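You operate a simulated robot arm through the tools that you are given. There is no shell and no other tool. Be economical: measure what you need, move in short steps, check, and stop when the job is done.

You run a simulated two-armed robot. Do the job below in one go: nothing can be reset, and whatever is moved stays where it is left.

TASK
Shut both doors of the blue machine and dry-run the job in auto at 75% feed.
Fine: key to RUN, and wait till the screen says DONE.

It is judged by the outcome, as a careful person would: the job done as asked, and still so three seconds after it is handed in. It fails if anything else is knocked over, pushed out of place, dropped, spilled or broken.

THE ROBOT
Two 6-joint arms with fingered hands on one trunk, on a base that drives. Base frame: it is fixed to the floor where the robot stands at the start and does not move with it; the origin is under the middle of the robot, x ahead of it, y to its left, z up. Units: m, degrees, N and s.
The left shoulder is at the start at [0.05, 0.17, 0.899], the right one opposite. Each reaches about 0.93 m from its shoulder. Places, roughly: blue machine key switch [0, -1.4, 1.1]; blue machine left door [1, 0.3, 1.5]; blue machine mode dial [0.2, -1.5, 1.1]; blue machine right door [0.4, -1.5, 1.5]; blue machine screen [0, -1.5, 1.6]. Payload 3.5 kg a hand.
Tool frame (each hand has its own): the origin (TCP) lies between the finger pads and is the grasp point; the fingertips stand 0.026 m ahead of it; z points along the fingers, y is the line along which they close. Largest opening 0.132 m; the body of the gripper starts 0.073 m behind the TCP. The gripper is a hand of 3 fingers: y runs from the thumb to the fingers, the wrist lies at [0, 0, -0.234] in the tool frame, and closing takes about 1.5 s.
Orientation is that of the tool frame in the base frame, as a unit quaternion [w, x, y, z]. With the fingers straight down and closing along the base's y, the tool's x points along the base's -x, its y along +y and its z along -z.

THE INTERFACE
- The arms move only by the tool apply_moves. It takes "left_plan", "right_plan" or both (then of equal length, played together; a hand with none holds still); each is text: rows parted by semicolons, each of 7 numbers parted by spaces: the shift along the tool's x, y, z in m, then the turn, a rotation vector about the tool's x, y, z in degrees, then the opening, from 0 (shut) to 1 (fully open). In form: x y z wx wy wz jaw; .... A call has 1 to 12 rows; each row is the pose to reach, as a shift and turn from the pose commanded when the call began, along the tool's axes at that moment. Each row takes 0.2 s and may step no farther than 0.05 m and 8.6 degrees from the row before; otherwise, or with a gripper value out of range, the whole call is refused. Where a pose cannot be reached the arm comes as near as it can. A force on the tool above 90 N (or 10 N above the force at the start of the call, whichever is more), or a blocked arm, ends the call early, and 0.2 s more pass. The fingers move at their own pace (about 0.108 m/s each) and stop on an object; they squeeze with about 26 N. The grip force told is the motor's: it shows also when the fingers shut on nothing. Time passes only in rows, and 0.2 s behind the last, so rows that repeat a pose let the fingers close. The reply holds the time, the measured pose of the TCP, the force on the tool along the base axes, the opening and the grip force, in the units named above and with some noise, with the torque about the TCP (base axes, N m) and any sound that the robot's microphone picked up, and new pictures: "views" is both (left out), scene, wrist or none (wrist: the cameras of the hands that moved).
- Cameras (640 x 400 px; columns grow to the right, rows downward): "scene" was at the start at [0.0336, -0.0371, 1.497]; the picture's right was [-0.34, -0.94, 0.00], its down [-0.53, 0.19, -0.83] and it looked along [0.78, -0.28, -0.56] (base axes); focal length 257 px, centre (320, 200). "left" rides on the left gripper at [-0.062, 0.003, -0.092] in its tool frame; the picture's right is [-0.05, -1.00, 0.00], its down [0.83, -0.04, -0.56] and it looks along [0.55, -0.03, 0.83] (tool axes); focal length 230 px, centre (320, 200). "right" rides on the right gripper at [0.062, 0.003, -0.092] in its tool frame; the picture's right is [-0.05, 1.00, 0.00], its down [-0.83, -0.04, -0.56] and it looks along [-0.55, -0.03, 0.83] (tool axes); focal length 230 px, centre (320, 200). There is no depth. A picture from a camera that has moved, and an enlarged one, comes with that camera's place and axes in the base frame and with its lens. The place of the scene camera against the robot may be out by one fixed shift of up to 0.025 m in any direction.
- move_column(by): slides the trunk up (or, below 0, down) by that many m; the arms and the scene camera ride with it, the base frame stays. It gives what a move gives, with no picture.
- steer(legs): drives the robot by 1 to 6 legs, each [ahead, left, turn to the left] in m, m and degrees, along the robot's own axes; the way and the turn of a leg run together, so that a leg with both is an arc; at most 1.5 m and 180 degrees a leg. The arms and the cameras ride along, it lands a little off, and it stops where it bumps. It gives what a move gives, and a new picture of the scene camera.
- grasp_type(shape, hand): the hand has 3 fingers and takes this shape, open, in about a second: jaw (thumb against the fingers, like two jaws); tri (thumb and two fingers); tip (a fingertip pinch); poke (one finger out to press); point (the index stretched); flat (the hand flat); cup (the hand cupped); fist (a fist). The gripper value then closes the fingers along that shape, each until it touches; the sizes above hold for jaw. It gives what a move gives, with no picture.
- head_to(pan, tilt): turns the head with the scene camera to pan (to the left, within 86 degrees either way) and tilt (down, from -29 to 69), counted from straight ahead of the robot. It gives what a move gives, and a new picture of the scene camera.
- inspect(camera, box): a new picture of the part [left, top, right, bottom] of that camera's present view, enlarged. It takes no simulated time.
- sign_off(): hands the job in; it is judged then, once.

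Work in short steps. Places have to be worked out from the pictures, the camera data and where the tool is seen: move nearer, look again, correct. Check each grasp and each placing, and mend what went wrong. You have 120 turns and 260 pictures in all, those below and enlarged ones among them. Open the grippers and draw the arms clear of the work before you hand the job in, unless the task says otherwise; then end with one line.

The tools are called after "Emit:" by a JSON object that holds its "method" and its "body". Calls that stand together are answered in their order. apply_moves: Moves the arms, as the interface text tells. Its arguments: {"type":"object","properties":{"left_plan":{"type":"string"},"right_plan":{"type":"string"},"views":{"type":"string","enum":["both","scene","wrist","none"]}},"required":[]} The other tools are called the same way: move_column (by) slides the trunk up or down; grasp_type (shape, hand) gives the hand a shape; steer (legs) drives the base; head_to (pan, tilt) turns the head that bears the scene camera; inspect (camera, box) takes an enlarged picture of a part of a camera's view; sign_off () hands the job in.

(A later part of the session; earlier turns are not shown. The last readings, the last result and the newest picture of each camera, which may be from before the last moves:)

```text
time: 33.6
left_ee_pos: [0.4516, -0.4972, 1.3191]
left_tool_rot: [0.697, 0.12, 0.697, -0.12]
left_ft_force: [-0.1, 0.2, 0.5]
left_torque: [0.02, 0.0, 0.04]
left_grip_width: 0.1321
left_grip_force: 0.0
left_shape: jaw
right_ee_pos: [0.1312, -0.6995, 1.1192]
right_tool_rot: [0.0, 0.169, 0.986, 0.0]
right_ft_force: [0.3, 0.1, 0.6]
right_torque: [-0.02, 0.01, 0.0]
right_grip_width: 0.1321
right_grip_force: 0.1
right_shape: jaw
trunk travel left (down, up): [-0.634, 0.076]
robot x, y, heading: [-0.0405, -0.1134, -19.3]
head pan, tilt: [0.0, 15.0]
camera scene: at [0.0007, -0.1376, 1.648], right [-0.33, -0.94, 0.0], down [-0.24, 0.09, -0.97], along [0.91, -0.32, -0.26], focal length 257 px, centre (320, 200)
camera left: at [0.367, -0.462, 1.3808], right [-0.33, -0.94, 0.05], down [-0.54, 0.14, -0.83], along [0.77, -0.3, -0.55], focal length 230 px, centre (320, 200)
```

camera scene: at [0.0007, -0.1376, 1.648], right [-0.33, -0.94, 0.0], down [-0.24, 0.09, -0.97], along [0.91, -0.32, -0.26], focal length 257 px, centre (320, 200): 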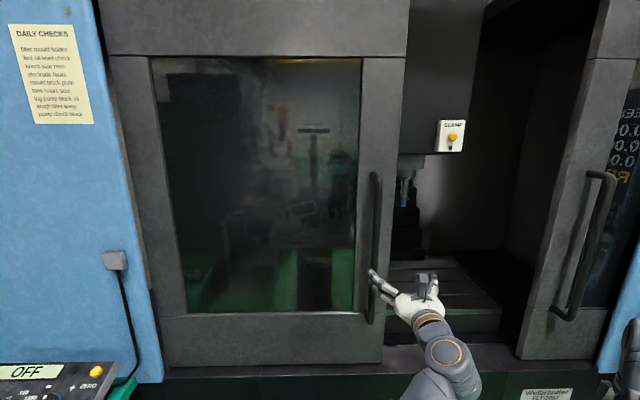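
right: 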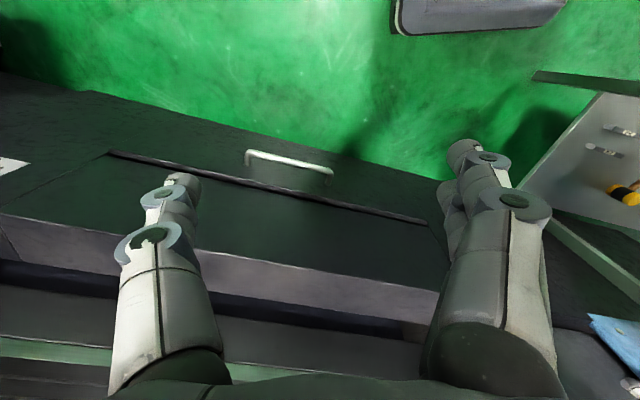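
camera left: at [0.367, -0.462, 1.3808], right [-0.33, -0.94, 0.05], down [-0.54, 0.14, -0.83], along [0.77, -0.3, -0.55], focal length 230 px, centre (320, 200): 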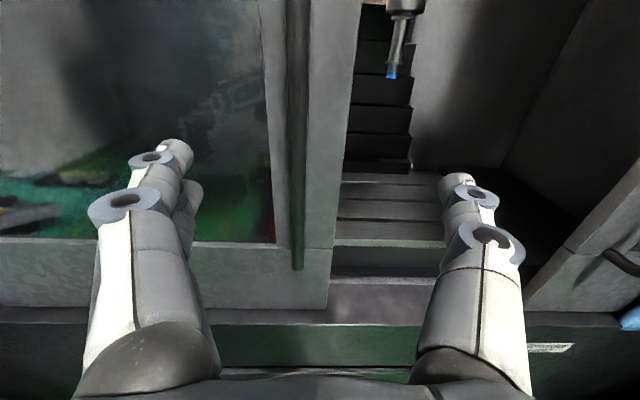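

The left door is shut. The right handle works out near (0.415, -1.13), z 1.06–1.53. I move the left hand aside and swing the right hand to point forward, close to the body before driving right.

Emit:
{"method": "apply_moves", "body": {"left_plan": "0 0.03 -0.01 0 0 0 1; 0 0.06 -0.02 0 0 0 1; 0 0.09 -0.03 0 0 0 1; 0 0.12 -0.04 0 0 0 1; 0 0.15 -0.05 0 0 0 1; 0 0.18 -0.06 0 0 0 1; 0 0.21 -0.07 0 0 0 1; 0 0.24 -0.08 0 0 0 1; 0 0.27 -0.09 0 0 0 1; 0 0.3 -0.1 0 0 0 1; 0 0.32 -0.1 0 0 0 1", "right_plan": "-0.004 0.015 -0.008 0 -8.2 0 1; -0.008 0.03 -0.016 0 -16.4 0 1; -0.012 0.045 -0.024 0 -24.6 0 1; -0.016 0.06 -0.032 0 -32.8 0 1; -0.02 0.075 -0.04 0 -41 0 1; -0.024 0.09 -0.048 0 -49.2 0 1; -0.028 0.105 -0.056 0 -57.4 0 1; -0.032 0.12 -0.064 0 -65.6 0 1; -0.036 0.135 -0.072 0 -73.8 0 1; -0.04 0.145 -0.076 0 -82 0 1; -0.044 0.155 -0.08 0 -90 0 1"}}

Emit:
{"method": "head_to", "body": {"pan": -60, "tilt": 30}}

```text
time: 36.0
left_ee_pos: [0.5459, -0.2364, 1.4234]
left_tool_rot: [0.697, 0.119, 0.697, -0.119]
left_ft_force: [-0.3, 0.1, -0.6]
left_torque: [0.02, -0.02, 0.01]
left_grip_width: 0.1319
left_grip_force: 0.1
left_shape: jaw
left hand out of reach, approached as far as the arm can: row 4, 5, 6, 7, 8, 9, 10, 11
right_ee_pos: [0.2703, -0.7634, 1.2636]
right_tool_rot: [0.697, 0.12, 0.697, -0.119]
right_ft_force: [-0.3, -0.3, -0.5]
right_torque: [-0.01, 0.01, 0.03]
right_grip_width: 0.1317
right_grip_force: 0.1
right_shape: jaw
right hand out of reach, approached as far as the arm can: row 3, 4, 5, 6, 7, 8, 9, 10, 11
trunk travel left (down, up): [-0.634, 0.076]
robot x, y, heading: [-0.0394, -0.1142, -19.5]
head pan, tilt: [0.0, 15.0]
camera scene: at [0.0011, -0.1381, 1.648], right [-0.33, -0.94, 0.0], down [-0.24, 0.09, -0.97], along [0.91, -0.32, -0.26], focal length 257 px, centre (320, 200)
camera right: at [0.184, -0.7304, 1.2034], right [0.33, 0.94, 0.05], down [-0.54, 0.14, 0.83], along [0.77, -0.3, 0.56], focal length 230 px, centre (320, 200)
camera left: at [0.461, -0.2038, 1.4855], right [-0.33, -0.94, 0.05], down [-0.54, 0.15, -0.83], along [0.77, -0.3, -0.56], focal length 230 px, centre (320, 200)
```

scene: 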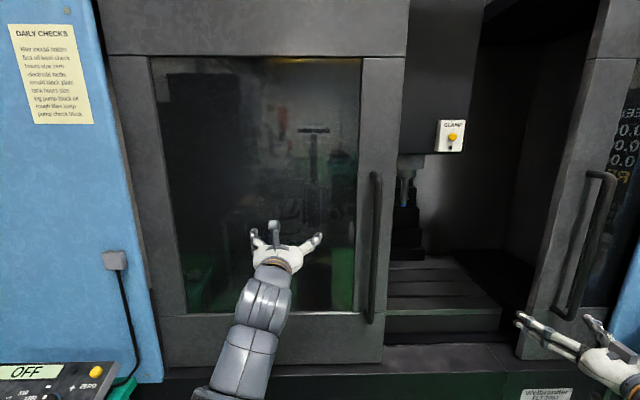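
right: 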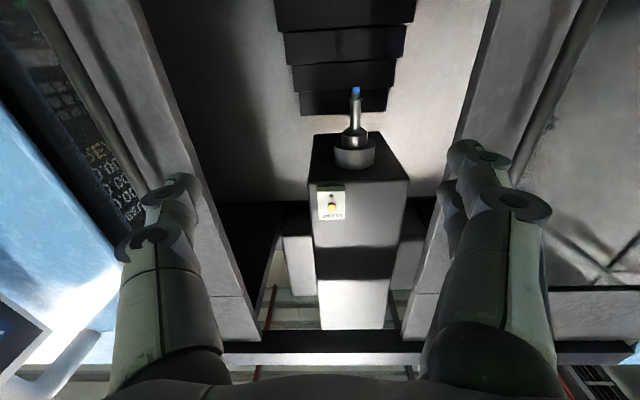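
left: 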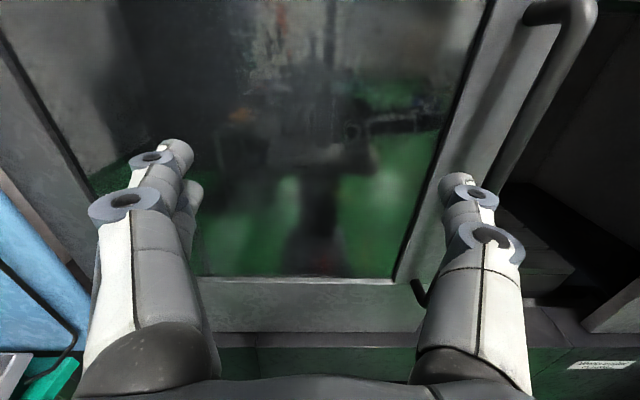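

```text
time: 37.3
left_ee_pos: [0.5444, -0.238, 1.423]
left_tool_rot: [0.696, 0.119, 0.698, -0.118]
left_ft_force: [0.3, 0.0, 0.1]
left_torque: [-0.01, -0.02, -0.03]
left_grip_width: 0.1319
left_grip_force: 0.1
left_shape: jaw
right_ee_pos: [0.2705, -0.7625, 1.2635]
right_tool_rot: [0.696, 0.118, 0.698, -0.118]
right_ft_force: [-0.4, -0.7, 0.8]
right_torque: [0.01, 0.02, 0.0]
right_grip_width: 0.1318
right_grip_force: 0.0
right_shape: jaw
trunk travel left (down, up): [-0.634, 0.076]
robot x, y, heading: [-0.0395, -0.1179, -19.3]
head pan, tilt: [-60.0, 30.0]
camera scene: at [-0.0707, -0.1954, 1.6238], right [-0.98, -0.18, 0.0], down [-0.09, 0.49, -0.87], along [0.16, -0.85, -0.5], focal length 257 px, centre (320, 200)
```

scene: 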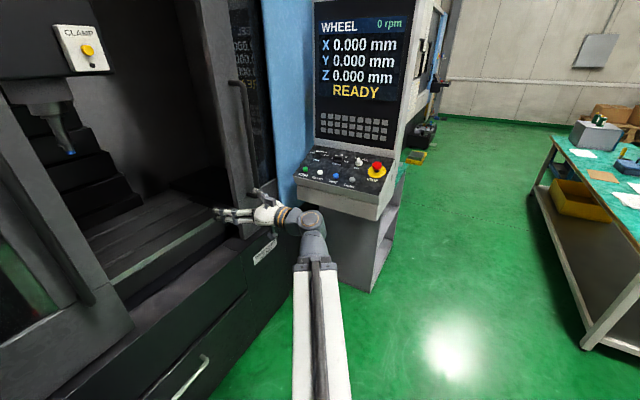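

The right arm's elbow would be near the panel if I drove too far right, so I take only a modest diagonal step: ahead 0.08, right 0.17.

Emit:
{"method": "steer", "body": {"legs": [[0.08, -0.17, 0]]}}

```text
time: 38.8
left_ee_pos: [0.5656, -0.4196, 1.4246]
left_tool_rot: [0.696, 0.12, 0.698, -0.118]
left_ft_force: [-0.6, -0.4, 0.0]
left_torque: [0.01, -0.04, 0.04]
left_grip_width: 0.132
left_grip_force: 0.1
left_shape: jaw
right_ee_pos: [0.2918, -0.9448, 1.2636]
right_tool_rot: [0.697, 0.119, 0.697, -0.119]
right_ft_force: [-0.1, -0.5, -0.1]
right_torque: [0.01, 0.0, 0.04]
right_grip_width: 0.132
right_grip_force: 0.0
right_shape: jaw
trunk travel left (down, up): [-0.634, 0.076]
robot x, y, heading: [-0.0214, -0.2919, -19.4]
head pan, tilt: [-60.0, 30.0]
camera scene: at [-0.0502, -0.3779, 1.6237], right [-0.98, -0.18, 0.0], down [-0.09, 0.49, -0.87], along [0.16, -0.85, -0.5], focal length 257 px, centre (320, 200)
```

scene: 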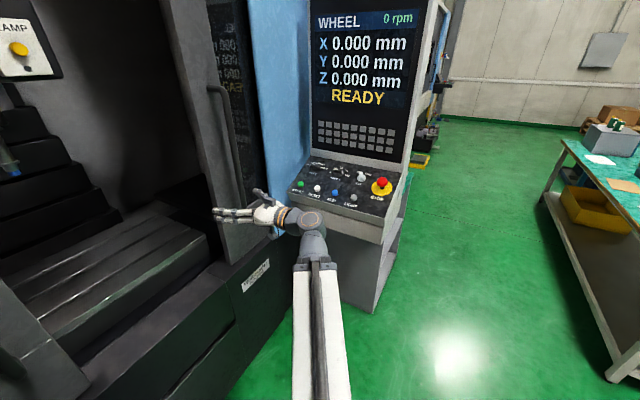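

Triangulated: e-stop about (-0.12, -1.30, 1.17), panel facing roughly +y. I raise the trunk so that the right arm stays well above the console, then edge toward the right handle.

Emit:
{"method": "move_column", "body": {"by": 0.07}}

Emit:
{"method": "apply_moves", "body": {"right_plan": "-0.01 -0.02 0.015 0 0 0 1; -0.02 -0.04 0.03 0 0 0 1; -0.03 -0.06 0.045 0 0 0 1; -0.04 -0.08 0.06 0 0 0 1; -0.05 -0.1 0.07 0 0 0 1; -0.05 -0.12 0.07 0 0 0 1"}}

```text
time: 39.9
left_ee_pos: [0.5652, -0.4181, 1.4935]
left_tool_rot: [0.696, 0.119, 0.698, -0.119]
left_ft_force: [-0.1, 0.3, -0.2]
left_torque: [0.0, -0.02, -0.02]
left_grip_width: 0.1319
left_grip_force: 0.1
left_shape: jaw
right_ee_pos: [0.2911, -0.9439, 1.3347]
right_tool_rot: [0.696, 0.119, 0.699, -0.118]
right_ft_force: [0.3, -0.3, 0.5]
right_torque: [0.0, -0.01, 0.0]
right_grip_width: 0.1318
right_grip_force: 0.0
right_shape: jaw
trunk travel left (down, up): [-0.704, 0.006]
robot x, y, heading: [-0.0176, -0.2925, -19.5]
head pan, tilt: [-60.0, 30.0]
```

```text
time: 41.3
left_ee_pos: [0.5655, -0.4183, 1.495]
left_tool_rot: [0.697, 0.12, 0.697, -0.119]
left_ft_force: [0.0, -0.2, -0.2]
left_torque: [0.03, -0.02, -0.03]
left_grip_width: 0.1318
left_grip_force: 0.1
left_shape: jaw
right_ee_pos: [0.3175, -1.0807, 1.3833]
right_tool_rot: [0.696, 0.119, 0.698, -0.119]
right_ft_force: [0.0, -0.6, 0.0]
right_torque: [-0.02, 0.02, -0.01]
right_grip_width: 0.1324
right_grip_force: 0.1
right_shape: jaw
trunk travel left (down, up): [-0.704, 0.006]
robot x, y, heading: [-0.0179, -0.2927, -19.7]
head pan, tilt: [-60.0, 30.0]
camera scene: at [-0.0505, -0.3769, 1.6937], right [-0.98, -0.18, 0.0], down [-0.09, 0.49, -0.87], along [0.16, -0.85, -0.5], focal length 257 px, centre (320, 200)
camera right: at [0.2313, -1.048, 1.3226], right [0.33, 0.94, 0.05], down [-0.54, 0.14, 0.83], along [0.78, -0.3, 0.55], focal length 230 px, centre (320, 200)
```

scene: 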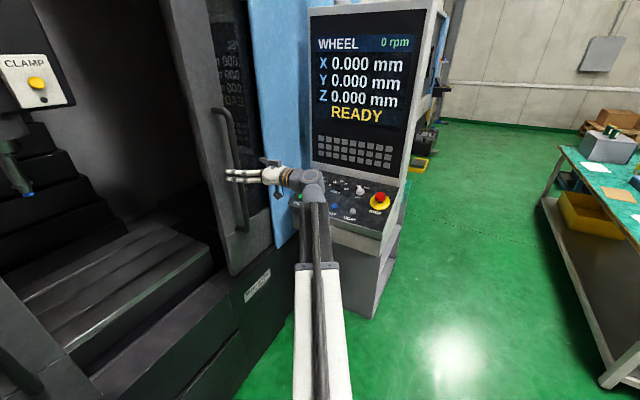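
right: 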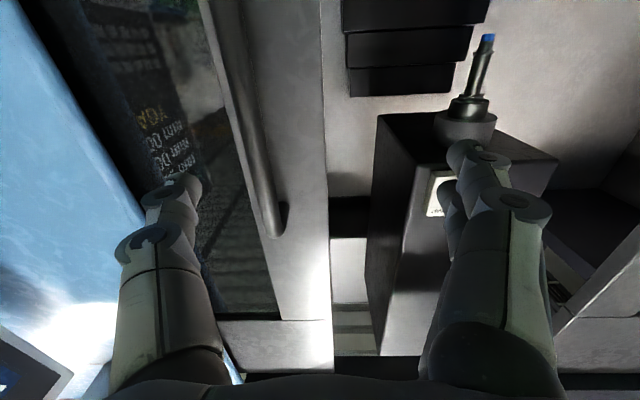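

The handle is about 5 cm right and 11 cm ahead of the TCP. I move there, with a picture check before closing.

Emit:
{"method": "apply_moves", "body": {"right_plan": "0 -0.02 0.02 0 0 0 1; 0 -0.04 0.04 0 0 0 1; 0 -0.05 0.06 0 0 0 1; 0 -0.05 0.08 0 0 0 1"}}

```text
time: 42.3
left_ee_pos: [0.5652, -0.4185, 1.4933]
left_tool_rot: [0.696, 0.12, 0.698, -0.12]
left_ft_force: [0.4, 1.0, 0.3]
left_torque: [-0.02, 0.02, -0.02]
left_grip_width: 0.1321
left_grip_force: 0.0
left_shape: jaw
right_ee_pos: [0.3787, -1.1529, 1.3815]
right_tool_rot: [0.696, 0.118, 0.698, -0.118]
right_ft_force: [0.4, 0.3, -0.4]
right_torque: [-0.02, 0.01, -0.01]
right_grip_width: 0.1318
right_grip_force: 0.2
right_shape: jaw
trunk travel left (down, up): [-0.704, 0.006]
robot x, y, heading: [-0.0176, -0.296, -19.6]
head pan, tilt: [-60.0, 30.0]
camera scene: at [-0.0501, -0.3766, 1.6937], right [-0.98, -0.18, 0.0], down [-0.09, 0.49, -0.87], along [0.16, -0.85, -0.5], focal length 257 px, centre (320, 200)
camera right: at [0.2909, -1.1194, 1.3217], right [0.33, 0.94, 0.05], down [-0.54, 0.14, 0.83], along [0.78, -0.3, 0.55], focal length 230 px, centre (320, 200)
```

scene: 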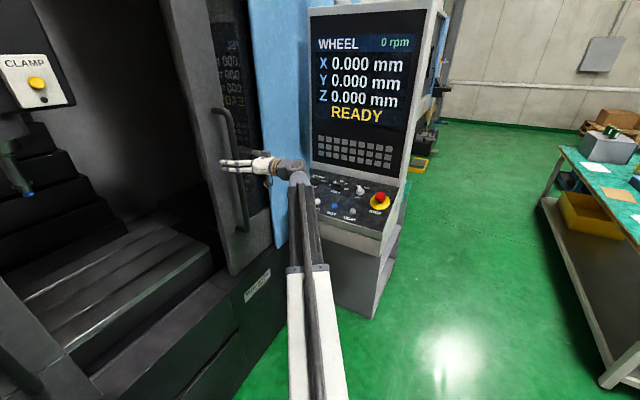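
right: 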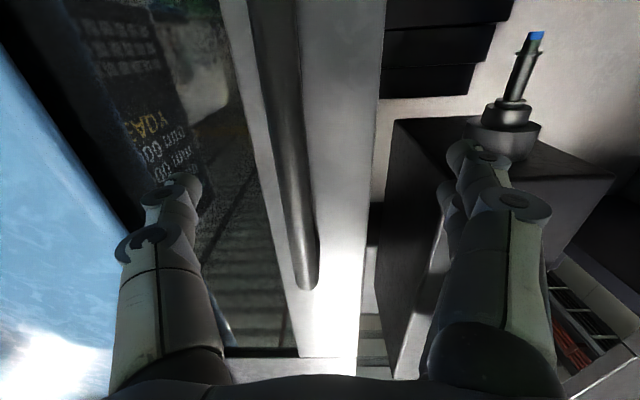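

The bar is slightly right and ~3 cm ahead. I advance and close.

Emit:
{"method": "apply_moves", "body": {"right_plan": "0 -0.01 0.02 0 0 0 1; 0 -0.015 0.03 0 0 0 1; 0 -0.015 0.03 0 0 0 0; 0 -0.015 0.03 0 0 0 0; 0 -0.015 0.03 0 0 0 0; 0 -0.015 0.03 0 0 0 0; 0 -0.015 0.03 0 0 0 0; 0 -0.015 0.03 0 0 0 0"}}

```text
time: 44.1
left_ee_pos: [0.5652, -0.418, 1.4935]
left_tool_rot: [0.696, 0.12, 0.697, -0.119]
left_ft_force: [0.4, 0.8, -0.8]
left_torque: [0.0, -0.04, 0.0]
left_grip_width: 0.132
left_grip_force: 0.2
left_shape: jaw
right_ee_pos: [0.3997, -1.1785, 1.3846]
right_tool_rot: [0.696, 0.118, 0.698, -0.118]
right_ft_force: [-2.3, 2.1, -1.8]
right_torque: [0.01, 0.07, 0.07]
right_grip_width: 0.0108
right_grip_force: 26.1
right_shape: jaw
trunk travel left (down, up): [-0.704, 0.006]
robot x, y, heading: [-0.0219, -0.2922, -19.5]
head pan, tilt: [-60.0, 30.0]
camera scene: at [-0.0508, -0.3765, 1.6937], right [-0.98, -0.18, 0.0], down [-0.09, 0.49, -0.87], along [0.16, -0.85, -0.5], focal length 257 px, centre (320, 200)
camera right: at [0.3132, -1.1447, 1.3234], right [0.33, 0.94, 0.05], down [-0.54, 0.14, 0.83], along [0.78, -0.3, 0.55], focal length 230 px, centre (320, 200)
```

scene: 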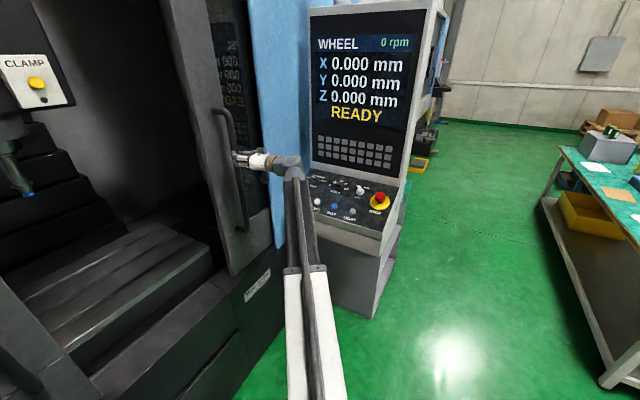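
right: 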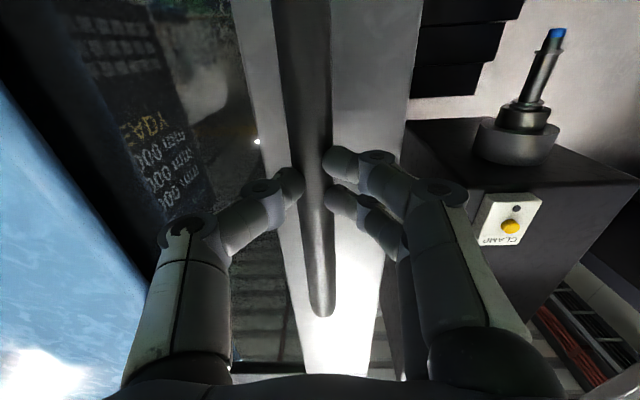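

Gripped. I pull the right door left along the door line (about 17° rather than 19.6°), while moving the left hand away to make room.

Emit:
{"method": "apply_moves", "body": {"left_plan": "0 0.02 0 0 0 0 1; 0 0.05 0 0 0 0 1; 0 0.08 0 0 0 0 1; 0 0.11 0 0 0 0 1; 0 0.14 0 0 0 0 1; 0 0.17 0 0 0 0 1; 0 0.2 0 0 0 0 1; 0 0.22 0 0 0 0 1", "right_plan": "0 0.01 0 0 0 0 0; 0 0.03 -0.001 0 0 0 0; 0 0.055 -0.002 0 0 0 0; 0 0.08 -0.003 0 0 0 0; 0 0.105 -0.005 0 0 0 0; 0 0.13 -0.006 0 0 0 0; 0 0.15 -0.007 0 0 0 0; 0 0.16 -0.008 0 0 0 0"}}

```text
time: 45.9
left_ee_pos: [0.6379, -0.2088, 1.4941]
left_tool_rot: [0.696, 0.12, 0.697, -0.12]
left_ft_force: [0.5, 0.4, 0.0]
left_torque: [0.01, -0.03, -0.01]
left_grip_width: 0.1319
left_grip_force: 0.0
left_shape: jaw
left hand out of reach, approached as far as the arm can: row 1, 2, 3, 4, 5, 6
right_ee_pos: [0.445, -1.0231, 1.3822]
right_tool_rot: [0.696, 0.119, 0.698, -0.119]
right_ft_force: [-0.5, 0.0, -0.2]
right_torque: [-0.03, 0.04, -0.01]
right_grip_width: 0.0054
right_grip_force: 25.9
right_shape: jaw
trunk travel left (down, up): [-0.704, 0.006]
robot x, y, heading: [-0.0194, -0.294, -19.4]
head pan, tilt: [-60.0, 30.0]
camera scene: at [-0.0501, -0.3762, 1.6938], right [-0.98, -0.18, 0.0], down [-0.09, 0.49, -0.87], along [0.16, -0.85, -0.5], focal length 257 px, centre (320, 200)
camera right: at [0.3589, -0.9899, 1.3222], right [0.33, 0.94, 0.05], down [-0.54, 0.14, 0.83], along [0.78, -0.3, 0.55], focal length 230 px, centre (320, 200)
camera left: at [0.5538, -0.1747, 1.5551], right [-0.33, -0.94, 0.05], down [-0.54, 0.14, -0.83], along [0.77, -0.3, -0.56], focal length 230 px, centre (320, 200)
```

scene: 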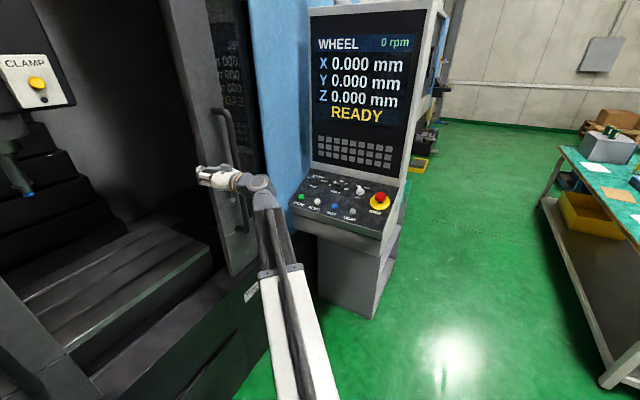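
right: 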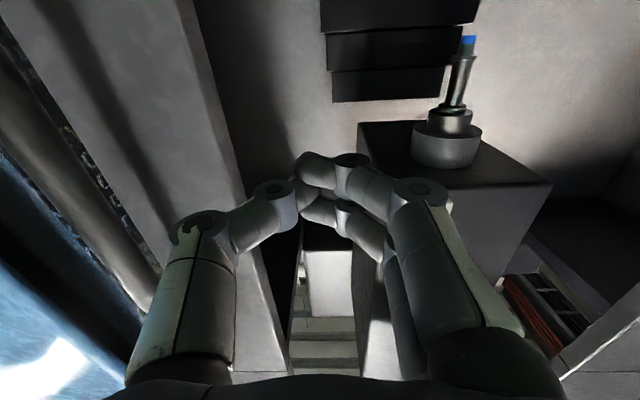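
left: 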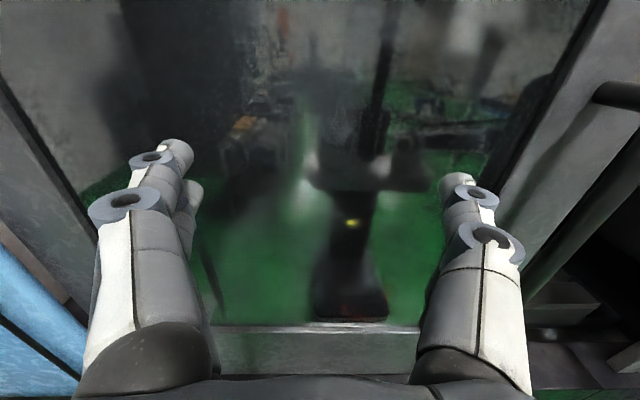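

The fingers slipped off the bar; the door stayed put near (0.42, -1.16). I back off, open, return and take a deeper hold.

Emit:
{"method": "apply_moves", "body": {"right_plan": "0 0.005 -0.04 0 0 0 0.1; 0 0.005 -0.08 0 0 0 0.5; 0 0.005 -0.1 0 0 0 1; 0 -0.04 -0.1 0 0 0 1; 0 -0.085 -0.1 0 0 0 1; 0 -0.13 -0.1 0 0 0 1; 0 -0.13 -0.1 0 0 0 1; 0 -0.132 -0.06 0 0 0 1; 0 -0.134 -0.02 0 0 0 1; 0 -0.134 0.01 0 0 0 1; 0 -0.134 0.025 0 0 0 1", "views": "wrist"}}

```text
time: 48.3
left_ee_pos: [0.6378, -0.2091, 1.4942]
left_tool_rot: [0.697, 0.119, 0.697, -0.119]
left_ft_force: [-0.1, 0.0, 0.7]
left_torque: [0.0, -0.04, 0.01]
left_grip_width: 0.1317
left_grip_force: 0.1
left_shape: jaw
right_ee_pos: [0.4249, -1.1552, 1.3834]
right_tool_rot: [0.697, 0.118, 0.697, -0.118]
right_ft_force: [0.0, -0.1, -0.4]
right_torque: [-0.01, 0.02, -0.02]
right_grip_width: 0.1318
right_grip_force: 0.1
right_shape: jaw
trunk travel left (down, up): [-0.704, 0.006]
robot x, y, heading: [-0.0199, -0.2933, -19.6]
head pan, tilt: [-60.0, 30.0]
camera right: at [0.3389, -1.1242, 1.3221], right [0.33, 0.94, 0.05], down [-0.54, 0.14, 0.83], along [0.78, -0.3, 0.55], focal length 230 px, centre (320, 200)
```

right: 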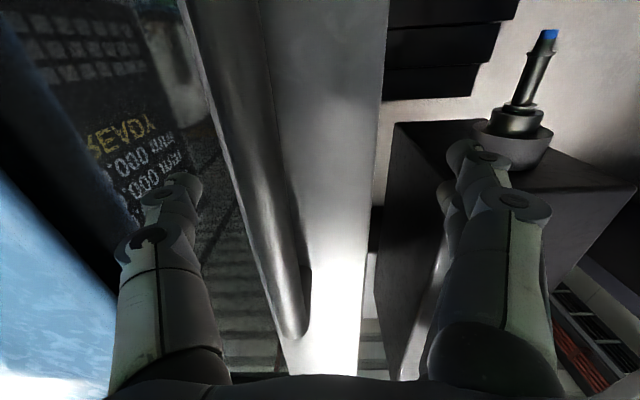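

Bar is between the fingers but ~2.5 cm to the right. I centre and close.

Emit:
{"method": "apply_moves", "body": {"right_plan": "0 -0.015 0.003 0 0 0 1; 0 -0.025 0.008 0 0 0 1; 0 -0.025 0.01 0 0 0 0.5; 0 -0.025 0.01 0 0 0 0; 0 -0.025 0.01 0 0 0 0; 0 -0.025 0.01 0 0 0 0; 0 -0.025 0.01 0 0 0 0; 0 -0.025 0.01 0 0 0 0; 0 -0.025 0.01 0 0 0 0", "views": "wrist"}}

```text
time: 50.3
left_ee_pos: [0.6388, -0.2094, 1.4932]
left_tool_rot: [0.696, 0.119, 0.698, -0.119]
left_ft_force: [0.6, 0.2, -0.7]
left_torque: [0.0, -0.02, -0.02]
left_grip_width: 0.1318
left_grip_force: 0.0
left_shape: jaw
right_ee_pos: [0.426, -1.1828, 1.381]
right_tool_rot: [0.696, 0.119, 0.698, -0.118]
right_ft_force: [8.7, -6.7, 3.2]
right_torque: [-0.03, -0.04, 0.08]
right_grip_width: 0.006
right_grip_force: 26.4
right_shape: jaw
right hand out of reach, approached as far as the arm can: row 3
trunk travel left (down, up): [-0.704, 0.006]
robot x, y, heading: [-0.0202, -0.2927, -19.6]
head pan, tilt: [-60.0, 30.0]
camera right: at [0.3397, -1.1509, 1.3216], right [0.33, 0.94, 0.05], down [-0.54, 0.14, 0.83], along [0.78, -0.3, 0.55], focal length 230 px, centre (320, 200)
```

right: 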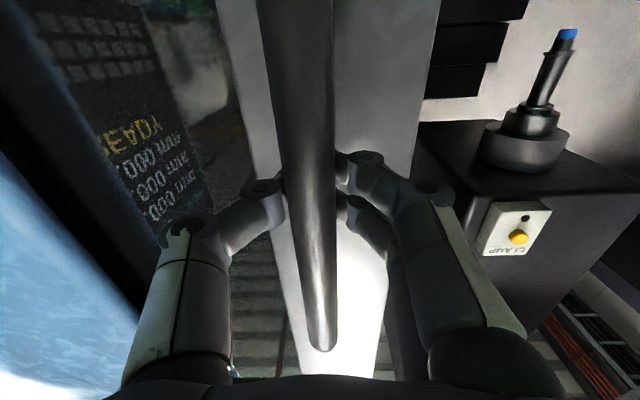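

The fingers now hook round the bar. I pull left slowly.

Emit:
{"method": "apply_moves", "body": {"right_plan": "0 0.01 0 0 0 0 0; 0 0.025 0 0 0 0 0; 0 0.045 0 0 0 0 0; 0 0.065 0 0 0 0 0; 0 0.085 0 0 0 0 0; 0 0.1 0 0 0 0 0", "views": "wrist"}}

```text
time: 51.7
left_ee_pos: [0.6388, -0.2079, 1.4943]
left_tool_rot: [0.696, 0.12, 0.697, -0.119]
left_ft_force: [0.5, 0.2, -0.3]
left_torque: [0.02, 0.01, -0.01]
left_grip_width: 0.1317
left_grip_force: 0.1
left_shape: jaw
right_ee_pos: [0.4582, -1.0886, 1.3831]
right_tool_rot: [0.697, 0.118, 0.698, -0.117]
right_ft_force: [1.3, -6.9, 0.8]
right_torque: [0.02, -0.01, -0.02]
right_grip_width: 0.0058
right_grip_force: 26.1
right_shape: jaw
trunk travel left (down, up): [-0.704, 0.006]
robot x, y, heading: [-0.0224, -0.2951, -19.5]
head pan, tilt: [-60.0, 30.0]
camera right: at [0.3721, -1.0569, 1.3218], right [0.33, 0.94, 0.05], down [-0.54, 0.14, 0.83], along [0.78, -0.3, 0.55], focal length 230 px, centre (320, 200)
```

right: 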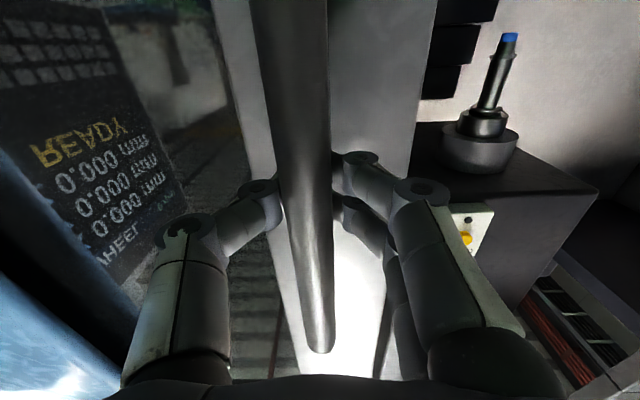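

The door is moving with little force. I keep pulling, watching with the head toward the front.

Emit:
{"method": "head_to", "body": {"pan": -15, "tilt": 15}}

Emit:
{"method": "apply_moves", "body": {"right_plan": "0 0.02 0 0 0 0 0; 0 0.045 0 0 0 0 0; 0 0.07 0 0 0 0 0; 0 0.095 0 0 0 0 0; 0 0.12 0 0 0 0 0; 0 0.145 0 0 0 0 0; 0 0.17 0 0 0 0 0; 0 0.19 0 0 0 0 0; 0 0.2 0 0 0 0 0"}}

```text
time: 52.8
left_ee_pos: [0.639, -0.2094, 1.4934]
left_tool_rot: [0.697, 0.12, 0.697, -0.12]
left_ft_force: [0.2, 0.3, -0.1]
left_torque: [0.02, 0.0, -0.01]
left_grip_width: 0.132
left_grip_force: 0.1
left_shape: jaw
right_ee_pos: [0.46, -1.0921, 1.3824]
right_tool_rot: [0.696, 0.119, 0.698, -0.118]
right_ft_force: [5.2, -2.6, -0.8]
right_torque: [0.01, 0.01, 0.03]
right_grip_width: 0.0052
right_grip_force: 25.5
right_shape: jaw
trunk travel left (down, up): [-0.704, 0.006]
robot x, y, heading: [-0.0215, -0.2945, -19.5]
head pan, tilt: [-15.0, 15.0]
camera scene: at [0.0111, -0.3412, 1.7179], right [-0.57, -0.82, 0.0], down [-0.21, 0.15, -0.97], along [0.8, -0.55, -0.26], focal length 257 px, centre (320, 200)
```

scene: 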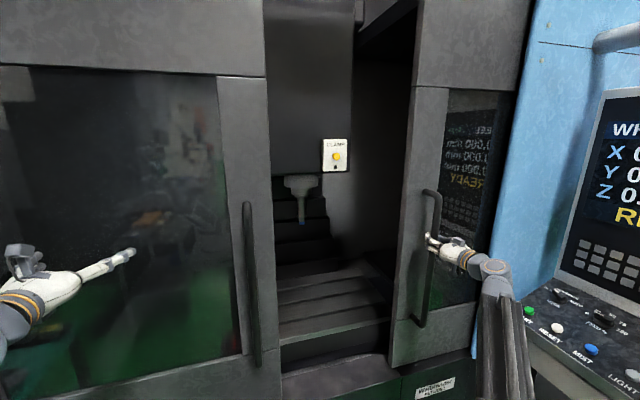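

```text
time: 54.8
left_ee_pos: [0.6382, -0.2112, 1.4934]
left_tool_rot: [0.696, 0.121, 0.698, -0.119]
left_ft_force: [0.7, 0.2, -0.2]
left_torque: [0.0, -0.03, -0.02]
left_grip_width: 0.1322
left_grip_force: 0.1
left_shape: jaw
right_ee_pos: [0.526, -0.9034, 1.383]
right_tool_rot: [0.695, 0.12, 0.699, -0.118]
right_ft_force: [2.6, -14.2, -3.7]
right_torque: [0.05, 0.01, -0.01]
right_grip_width: 0.0046
right_grip_force: 26.1
right_shape: jaw
trunk travel left (down, up): [-0.704, 0.006]
robot x, y, heading: [-0.019, -0.2919, -19.4]
head pan, tilt: [-15.0, 15.0]
camera scene: at [0.0107, -0.3434, 1.7178], right [-0.57, -0.82, 0.0], down [-0.21, 0.15, -0.97], along [0.8, -0.55, -0.26], focal length 257 px, centre (320, 200)
camera right: at [0.4387, -0.871, 1.3219], right [0.33, 0.94, 0.05], down [-0.54, 0.14, 0.83], along [0.78, -0.3, 0.55], focal length 230 px, centre (320, 200)
```

scene: 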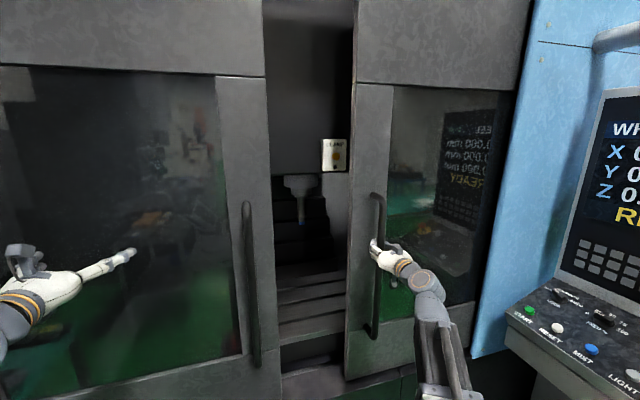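
right: 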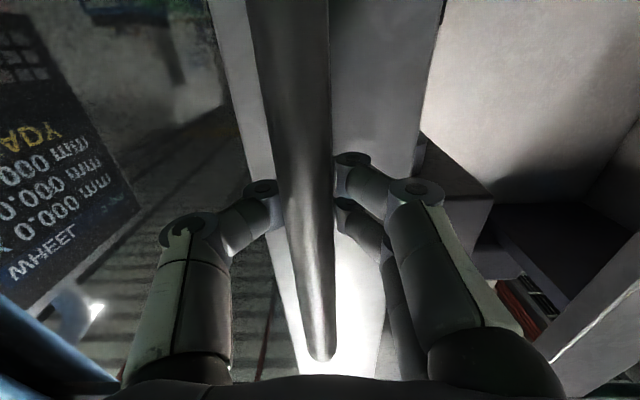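

Going well; about 0.2 m gap left. I continue.

Emit:
{"method": "apply_moves", "body": {"right_plan": "0 0.02 0 0 0 0 0; 0 0.045 0 0 0 0 0; 0 0.07 0 0 0 0 0; 0 0.095 0 0 0 0 0; 0 0.12 0 0 0 0 0; 0 0.14 0 0 0 0 0; 0 0.16 0 0 0 0 0; 0 0.17 0 0 0 0 0"}}

```text
time: 56.6
left_ee_pos: [0.6368, -0.2103, 1.4931]
left_tool_rot: [0.696, 0.121, 0.698, -0.119]
left_ft_force: [0.9, -0.1, -0.9]
left_torque: [0.0, -0.03, 0.02]
left_grip_width: 0.1318
left_grip_force: 0.0
left_shape: jaw
right_ee_pos: [0.5823, -0.743, 1.3822]
right_tool_rot: [0.696, 0.119, 0.698, -0.118]
right_ft_force: [-4.8, -7.3, -2.3]
right_torque: [0.03, 0.0, 0.0]
right_grip_width: 0.0036
right_grip_force: 25.8
right_shape: jaw
trunk travel left (down, up): [-0.704, 0.006]
robot x, y, heading: [-0.0223, -0.2972, -19.4]
head pan, tilt: [-15.0, 15.0]
camera scene: at [0.0097, -0.342, 1.7179], right [-0.57, -0.82, 0.0], down [-0.21, 0.15, -0.97], along [0.8, -0.55, -0.26], focal length 257 px, centre (320, 200)
camera right: at [0.4954, -0.7104, 1.3221], right [0.33, 0.94, 0.05], down [-0.54, 0.14, 0.83], along [0.78, -0.3, 0.55], focal length 230 px, centre (320, 200)
```

scene: 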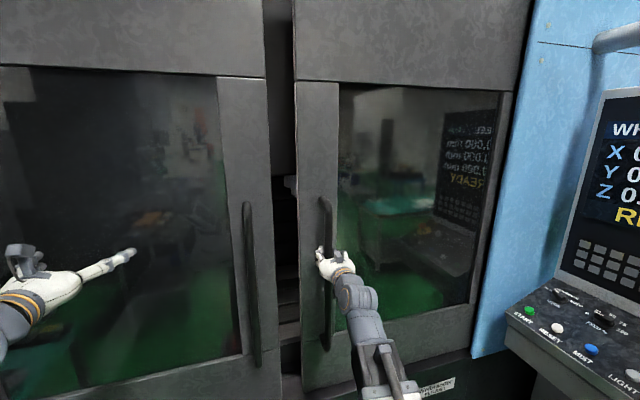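
right: 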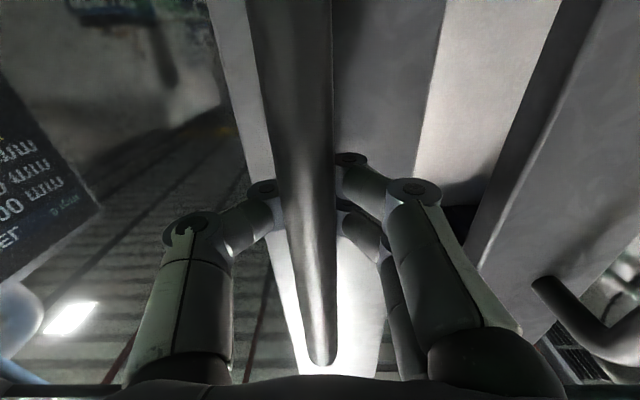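

About 7–8 cm remain. I continue in small steps until the stop.

Emit:
{"method": "apply_moves", "body": {"right_plan": "0 0.015 0 0 0 0 0; 0 0.03 0 0 0 0 0; 0 0.045 0 0 0 0 0; 0 0.06 0 0 0 0 0; 0 0.07 0 0 0 0 0; 0 0.08 0 0 0 0 0; 0 0.09 0 0 0 0 0; 0 0.1 0 0 0 0 0; 0 0.11 0 0 0 0 0; 0 0.115 0 0 0 0 0"}}

```text
time: 58.8
left_ee_pos: [0.6314, -0.2214, 1.4968]
left_tool_rot: [0.697, 0.123, 0.696, -0.117]
left_ft_force: [-1.1, -0.2, -0.8]
left_torque: [-0.06, 0.0, -0.02]
left_grip_width: 0.1317
left_grip_force: 0.0
left_shape: jaw
right_ee_pos: [0.6119, -0.6545, 1.3832]
right_tool_rot: [0.695, 0.128, 0.697, -0.122]
right_ft_force: [-33.8, -61.4, -6.7]
right_torque: [0.21, -0.13, -0.1]
right_grip_width: 0.0369
right_grip_force: 26.3
right_shape: jaw
trunk travel left (down, up): [-0.704, 0.006]
robot x, y, heading: [-0.0221, -0.2943, -19.5]
head pan, tilt: [-15.0, 15.0]
camera scene: at [0.0039, -0.3531, 1.7177], right [-0.57, -0.82, -0.01], down [-0.21, 0.15, -0.97], along [0.8, -0.55, -0.26], focal length 257 px, centre (320, 200)
camera right: at [0.5251, -0.6205, 1.3233], right [0.35, 0.94, 0.06], down [-0.53, 0.15, 0.83], along [0.77, -0.32, 0.55], focal length 230 px, centre (320, 200)
```

scene: 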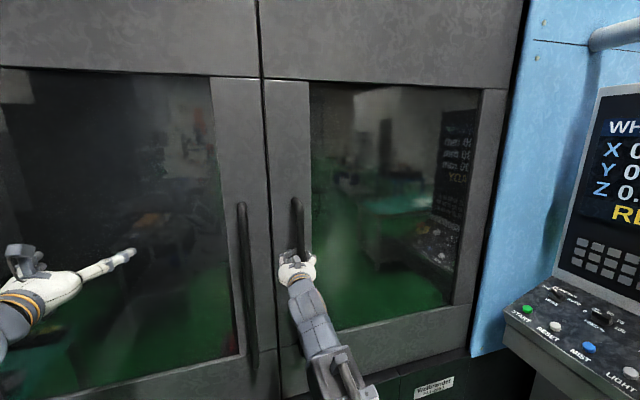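
right: 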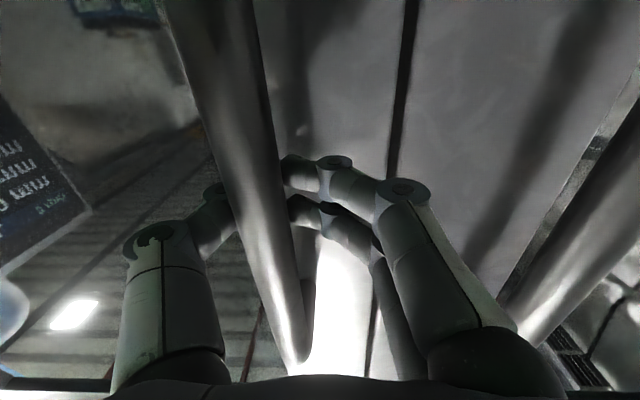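

It hit the stop (about 70 N). I relax, open, and withdraw.

Emit:
{"method": "apply_moves", "body": {"right_plan": "0 -0.015 0 0 0 0 0; 0 -0.025 0 0 0 0 0.2; 0 -0.025 0 0 0 0 0.6; 0 -0.025 0 0 0 0 0.9; 0 -0.025 0 0 0 0 0.9; 0 -0.025 0 0 0 0 0.9; 0 -0.025 -0.04 0 0 0 0.9; 0 -0.025 -0.085 0 0 0 0.9; 0 -0.025 -0.13 0 0 0 1; 0 -0.025 -0.17 0 0 0 1; 0 -0.025 -0.2 0 0 0 1"}}

Emit:
{"method": "inspect", "body": {"camera": "scene", "box": [180, 0, 340, 400]}}

```text
time: 61.2
left_ee_pos: [0.6382, -0.2089, 1.494]
left_tool_rot: [0.696, 0.119, 0.698, -0.119]
left_ft_force: [-0.5, 0.2, -0.2]
left_torque: [-0.02, -0.01, -0.03]
left_grip_width: 0.1319
left_grip_force: 0.0
left_shape: jaw
right_ee_pos: [0.5425, -0.6116, 1.4485]
right_tool_rot: [0.696, 0.118, 0.698, -0.119]
right_ft_force: [-0.2, -1.0, 0.5]
right_torque: [0.0, 0.01, 0.01]
right_grip_width: 0.1317
right_grip_force: 0.0
right_shape: jaw
right hand out of reach, approached as far as the arm can: row 8, 9, 10, 11
trunk travel left (down, up): [-0.704, 0.006]
robot x, y, heading: [-0.0194, -0.2945, -19.4]
head pan, tilt: [-15.0, 15.0]
camera scene: at [0.0099, -0.3402, 1.718], right [-0.57, -0.82, 0.0], down [-0.21, 0.15, -0.97], along [0.8, -0.55, -0.26], focal length 257 px, centre (320, 200)
camera right: at [0.4553, -0.5795, 1.3874], right [0.33, 0.94, 0.05], down [-0.54, 0.14, 0.83], along [0.78, -0.3, 0.55], focal length 230 px, centre (320, 200)
```

scene: 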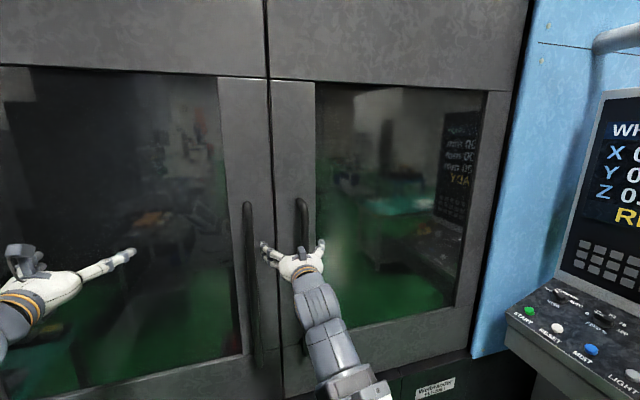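
right: 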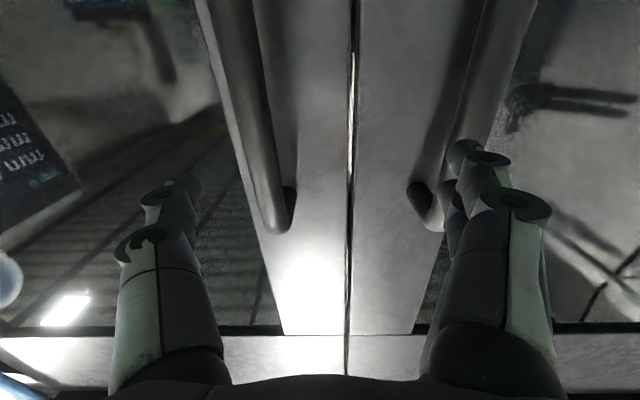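

```text
1.00 times, centred on (260, 200) of scene (not enlarged: the box is as wide or as high as the picture)
camera zoom: at [0.0099, -0.3402, 1.718], right [-0.57, -0.82, 0.0], down [-0.21, 0.15, -0.97], along [0.8, -0.55, -0.26], focal length 257 px, centre (380, 200)
```

zoom: 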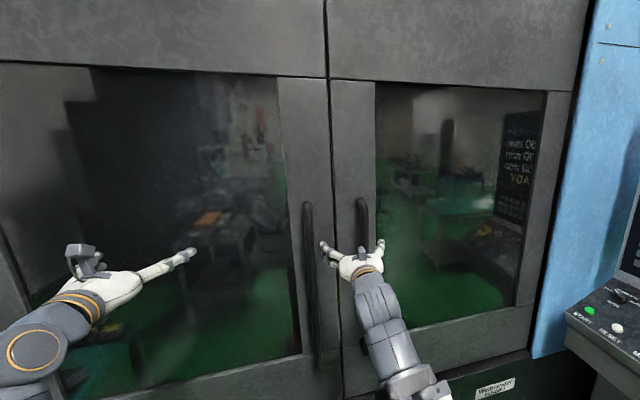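

Both doors look shut with only the seam visible. Next, I back off, turn to face the panel (which faces about +y) and approach part way.

Emit:
{"method": "steer", "body": {"legs": [[-0.3, 0, 0], [0, 0, -70], [0.25, 0.15, 0]]}}

Emit:
{"method": "head_to", "body": {"pan": 0, "tilt": 25}}

```text
time: 67.8
left_ee_pos: [0.1888, -1.0173, 1.4926]
left_tool_rot: [0.51, 0.49, 0.511, -0.489]
left_ft_force: [-0.4, 0.5, -0.5]
left_torque: [-0.01, 0.04, -0.02]
left_grip_width: 0.1319
left_grip_force: 0.3
left_shape: jaw
right_ee_pos: [-0.2216, -1.0807, 1.447]
right_tool_rot: [0.511, 0.489, 0.511, -0.489]
right_ft_force: [0.7, -0.7, -0.2]
right_torque: [-0.01, 0.02, 0.01]
right_grip_width: 0.1316
right_grip_force: 0.1
right_shape: jaw
trunk travel left (down, up): [-0.704, 0.006]
robot x, y, heading: [-0.1362, -0.4438, -87.7]
head pan, tilt: [-15.0, 15.0]
camera scene: at [-0.1669, -0.4985, 1.7179], right [-0.98, 0.22, 0.0], down [0.06, 0.25, -0.97], along [-0.21, -0.94, -0.26], focal length 257 px, centre (320, 200)
```

scene: 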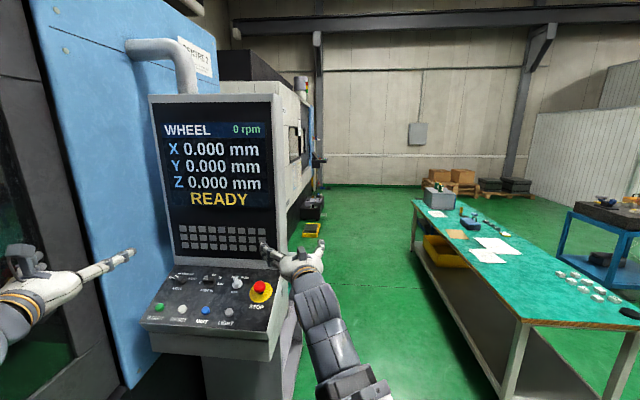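

```text
time: 68.6
left_ee_pos: [0.1887, -1.0176, 1.4932]
left_tool_rot: [0.51, 0.49, 0.511, -0.489]
left_ft_force: [-0.7, 0.2, 0.0]
left_torque: [0.01, 0.0, -0.02]
left_grip_width: 0.132
left_grip_force: 0.0
left_shape: jaw
right_ee_pos: [-0.2221, -1.079, 1.4479]
right_tool_rot: [0.511, 0.489, 0.512, -0.488]
right_ft_force: [0.2, 0.4, 0.0]
right_torque: [-0.02, 0.01, 0.01]
right_grip_width: 0.1321
right_grip_force: 0.0
right_shape: jaw
trunk travel left (down, up): [-0.704, 0.006]
robot x, y, heading: [-0.1328, -0.4414, -87.5]
head pan, tilt: [0.0, 25.0]
camera scene: at [-0.1434, -0.4984, 1.7018], right [-1.0, -0.04, 0.0], down [-0.02, 0.42, -0.91], along [0.04, -0.91, -0.42], focal length 257 px, centre (320, 200)
```

scene: 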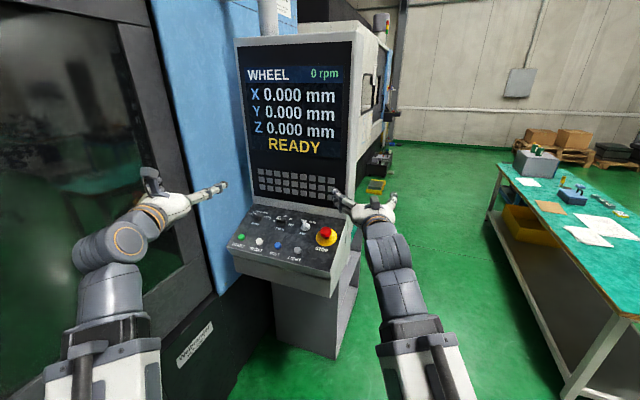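

Panel controls are around (-0.13…0.28, -1.5, 1.05). I move a bit closer and turn a little, then zoom on the panel.

Emit:
{"method": "steer", "body": {"legs": [[0.15, 0.06, -8]]}}

Emit:
{"method": "head_to", "body": {"pan": 5, "tilt": 40}}

Emit:
{"method": "inspect", "body": {"camera": "scene", "box": [240, 130, 400, 230]}}

```text
time: 70.0
left_ee_pos: [0.1647, -1.2074, 1.4926]
left_tool_rot: [0.475, 0.524, 0.476, -0.523]
left_ft_force: [-0.8, 0.2, -1.5]
left_torque: [-0.03, -0.01, -0.03]
left_grip_width: 0.1317
left_grip_force: 0.0
left_shape: jaw
right_ee_pos: [-0.252, -1.2132, 1.4467]
right_tool_rot: [0.475, 0.524, 0.477, -0.522]
right_ft_force: [0.2, 0.1, 0.3]
right_torque: [-0.02, 0.03, 0.01]
right_grip_width: 0.1321
right_grip_force: 0.0
right_shape: jaw
trunk travel left (down, up): [-0.704, 0.006]
robot x, y, heading: [-0.0795, -0.5911, -95.6]
head pan, tilt: [0.0, 25.0]
camera scene: at [-0.0927, -0.6503, 1.7016], right [-1.0, 0.1, 0.0], down [0.04, 0.42, -0.91], along [-0.09, -0.9, -0.42], focal length 257 px, centre (320, 200)
```

scene: 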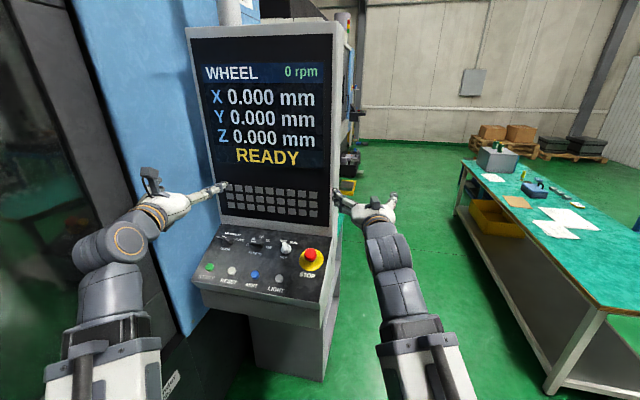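

```text
time: 70.8
left_ee_pos: [0.1633, -1.2065, 1.4947]
left_tool_rot: [0.476, 0.523, 0.476, -0.523]
left_ft_force: [0.3, 0.3, -0.7]
left_torque: [0.04, 0.0, 0.0]
left_grip_width: 0.1319
left_grip_force: 0.0
left_shape: jaw
right_ee_pos: [-0.2517, -1.2114, 1.4464]
right_tool_rot: [0.476, 0.523, 0.476, -0.523]
right_ft_force: [-0.4, -0.1, 0.4]
right_torque: [-0.01, 0.0, 0.0]
right_grip_width: 0.1319
right_grip_force: 0.0
right_shape: jaw
trunk travel left (down, up): [-0.704, 0.006]
robot x, y, heading: [-0.0788, -0.5871, -95.7]
head pan, tilt: [5.0, 40.0]
camera scene: at [-0.085, -0.642, 1.6785], right [-1.0, 0.01, 0.0], down [0.01, 0.64, -0.77], along [-0.01, -0.77, -0.64], focal length 257 px, centre (320, 200)
```

scene: 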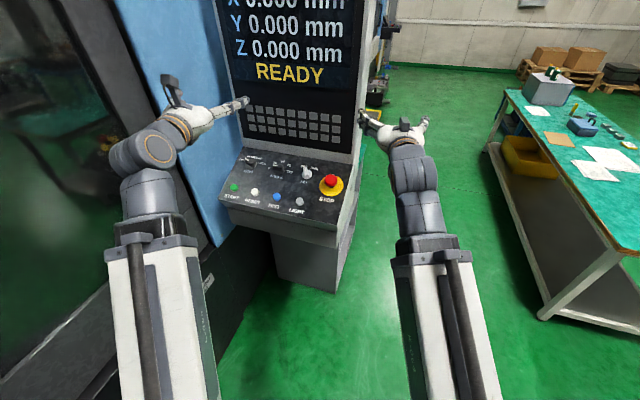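

```text
4.00 times, centred on (320, 180) of scene
camera zoom: at [-0.085, -0.642, 1.6785], right [-1.0, 0.01, 0.0], down [0.01, 0.64, -0.77], along [-0.01, -0.77, -0.64], focal length 1027 px, centre (320, 280)
```

zoom: 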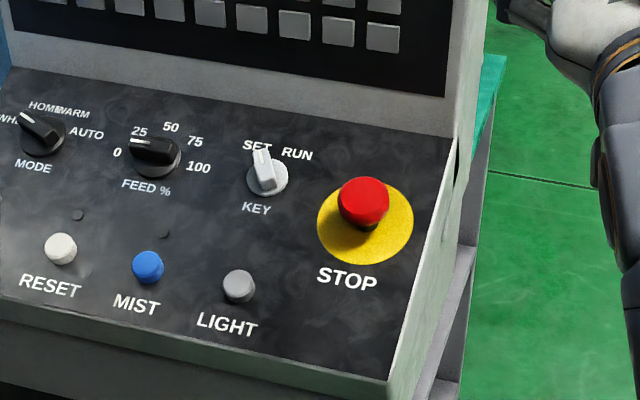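

Key positions: START ≈ (0.25, -1.46, 1.07), key ≈ (-0.04, -1.50, 1.10); panel normal points about (0.3, 0.95). I square the robot to the panel (heading ≈ -107°) and shift a bit left.

Emit:
{"method": "steer", "body": {"legs": [[0, 0, -11.5], [0.0, 0.1, 0]]}}

Emit:
{"method": "inspect", "body": {"camera": "scene", "box": [180, 130, 340, 230]}}

Emit:
{"method": "inspect", "body": {"camera": "left", "box": [0, 0, 640, 400]}}

```text
time: 72.7
left_ee_pos: [0.1384, -1.2717, 1.4924]
left_tool_rot: [0.422, 0.567, 0.424, -0.567]
left_ft_force: [1.0, 0.2, -0.5]
left_torque: [-0.02, 0.0, -0.04]
left_grip_width: 0.132
left_grip_force: 0.0
left_shape: jaw
right_ee_pos: [-0.2695, -1.1962, 1.4479]
right_tool_rot: [0.422, 0.567, 0.424, -0.566]
right_ft_force: [0.5, 0.5, 0.7]
right_torque: [0.01, 0.01, -0.05]
right_grip_width: 0.1319
right_grip_force: 0.1
right_shape: jaw
trunk travel left (down, up): [-0.704, 0.006]
robot x, y, heading: [0.0196, -0.6162, -106.7]
head pan, tilt: [5.0, 40.0]
camera scene: at [0.0062, -0.6716, 1.6784], right [-0.98, 0.2, 0.0], down [0.13, 0.63, -0.77], along [-0.16, -0.75, -0.64], focal length 257 px, centre (320, 200)
```

scene: 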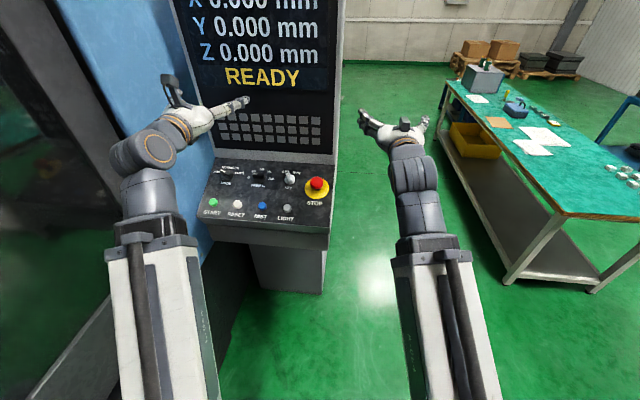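

```text
4.00 times, centred on (260, 180) of scene
camera zoom: at [0.0062, -0.6716, 1.6784], right [-0.98, 0.2, 0.0], down [0.13, 0.63, -0.77], along [-0.16, -0.75, -0.64], focal length 1027 px, centre (560, 280)
```

zoom: 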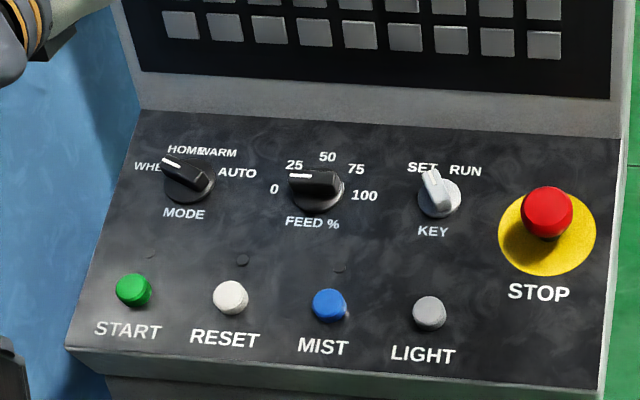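

```text
1.00 times, centred on (320, 200) of left (not enlarged: the box is as wide or as high as the picture)
camera zoom: at [0.1697, -1.1844, 1.5547], right [-0.96, 0.29, 0.05], down [0.12, 0.55, -0.83], along [-0.27, -0.79, -0.56], focal length 230 px, centre (320, 200)
```

zoom: 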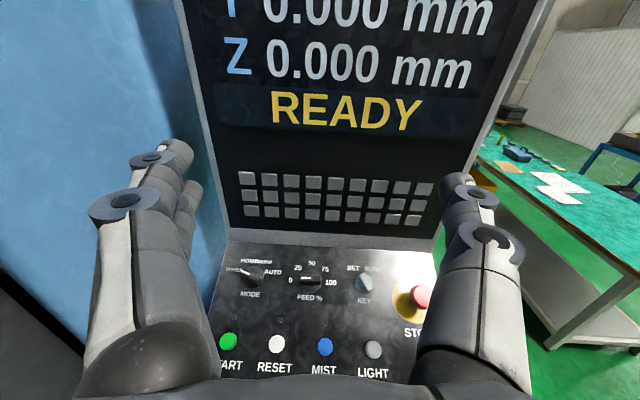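

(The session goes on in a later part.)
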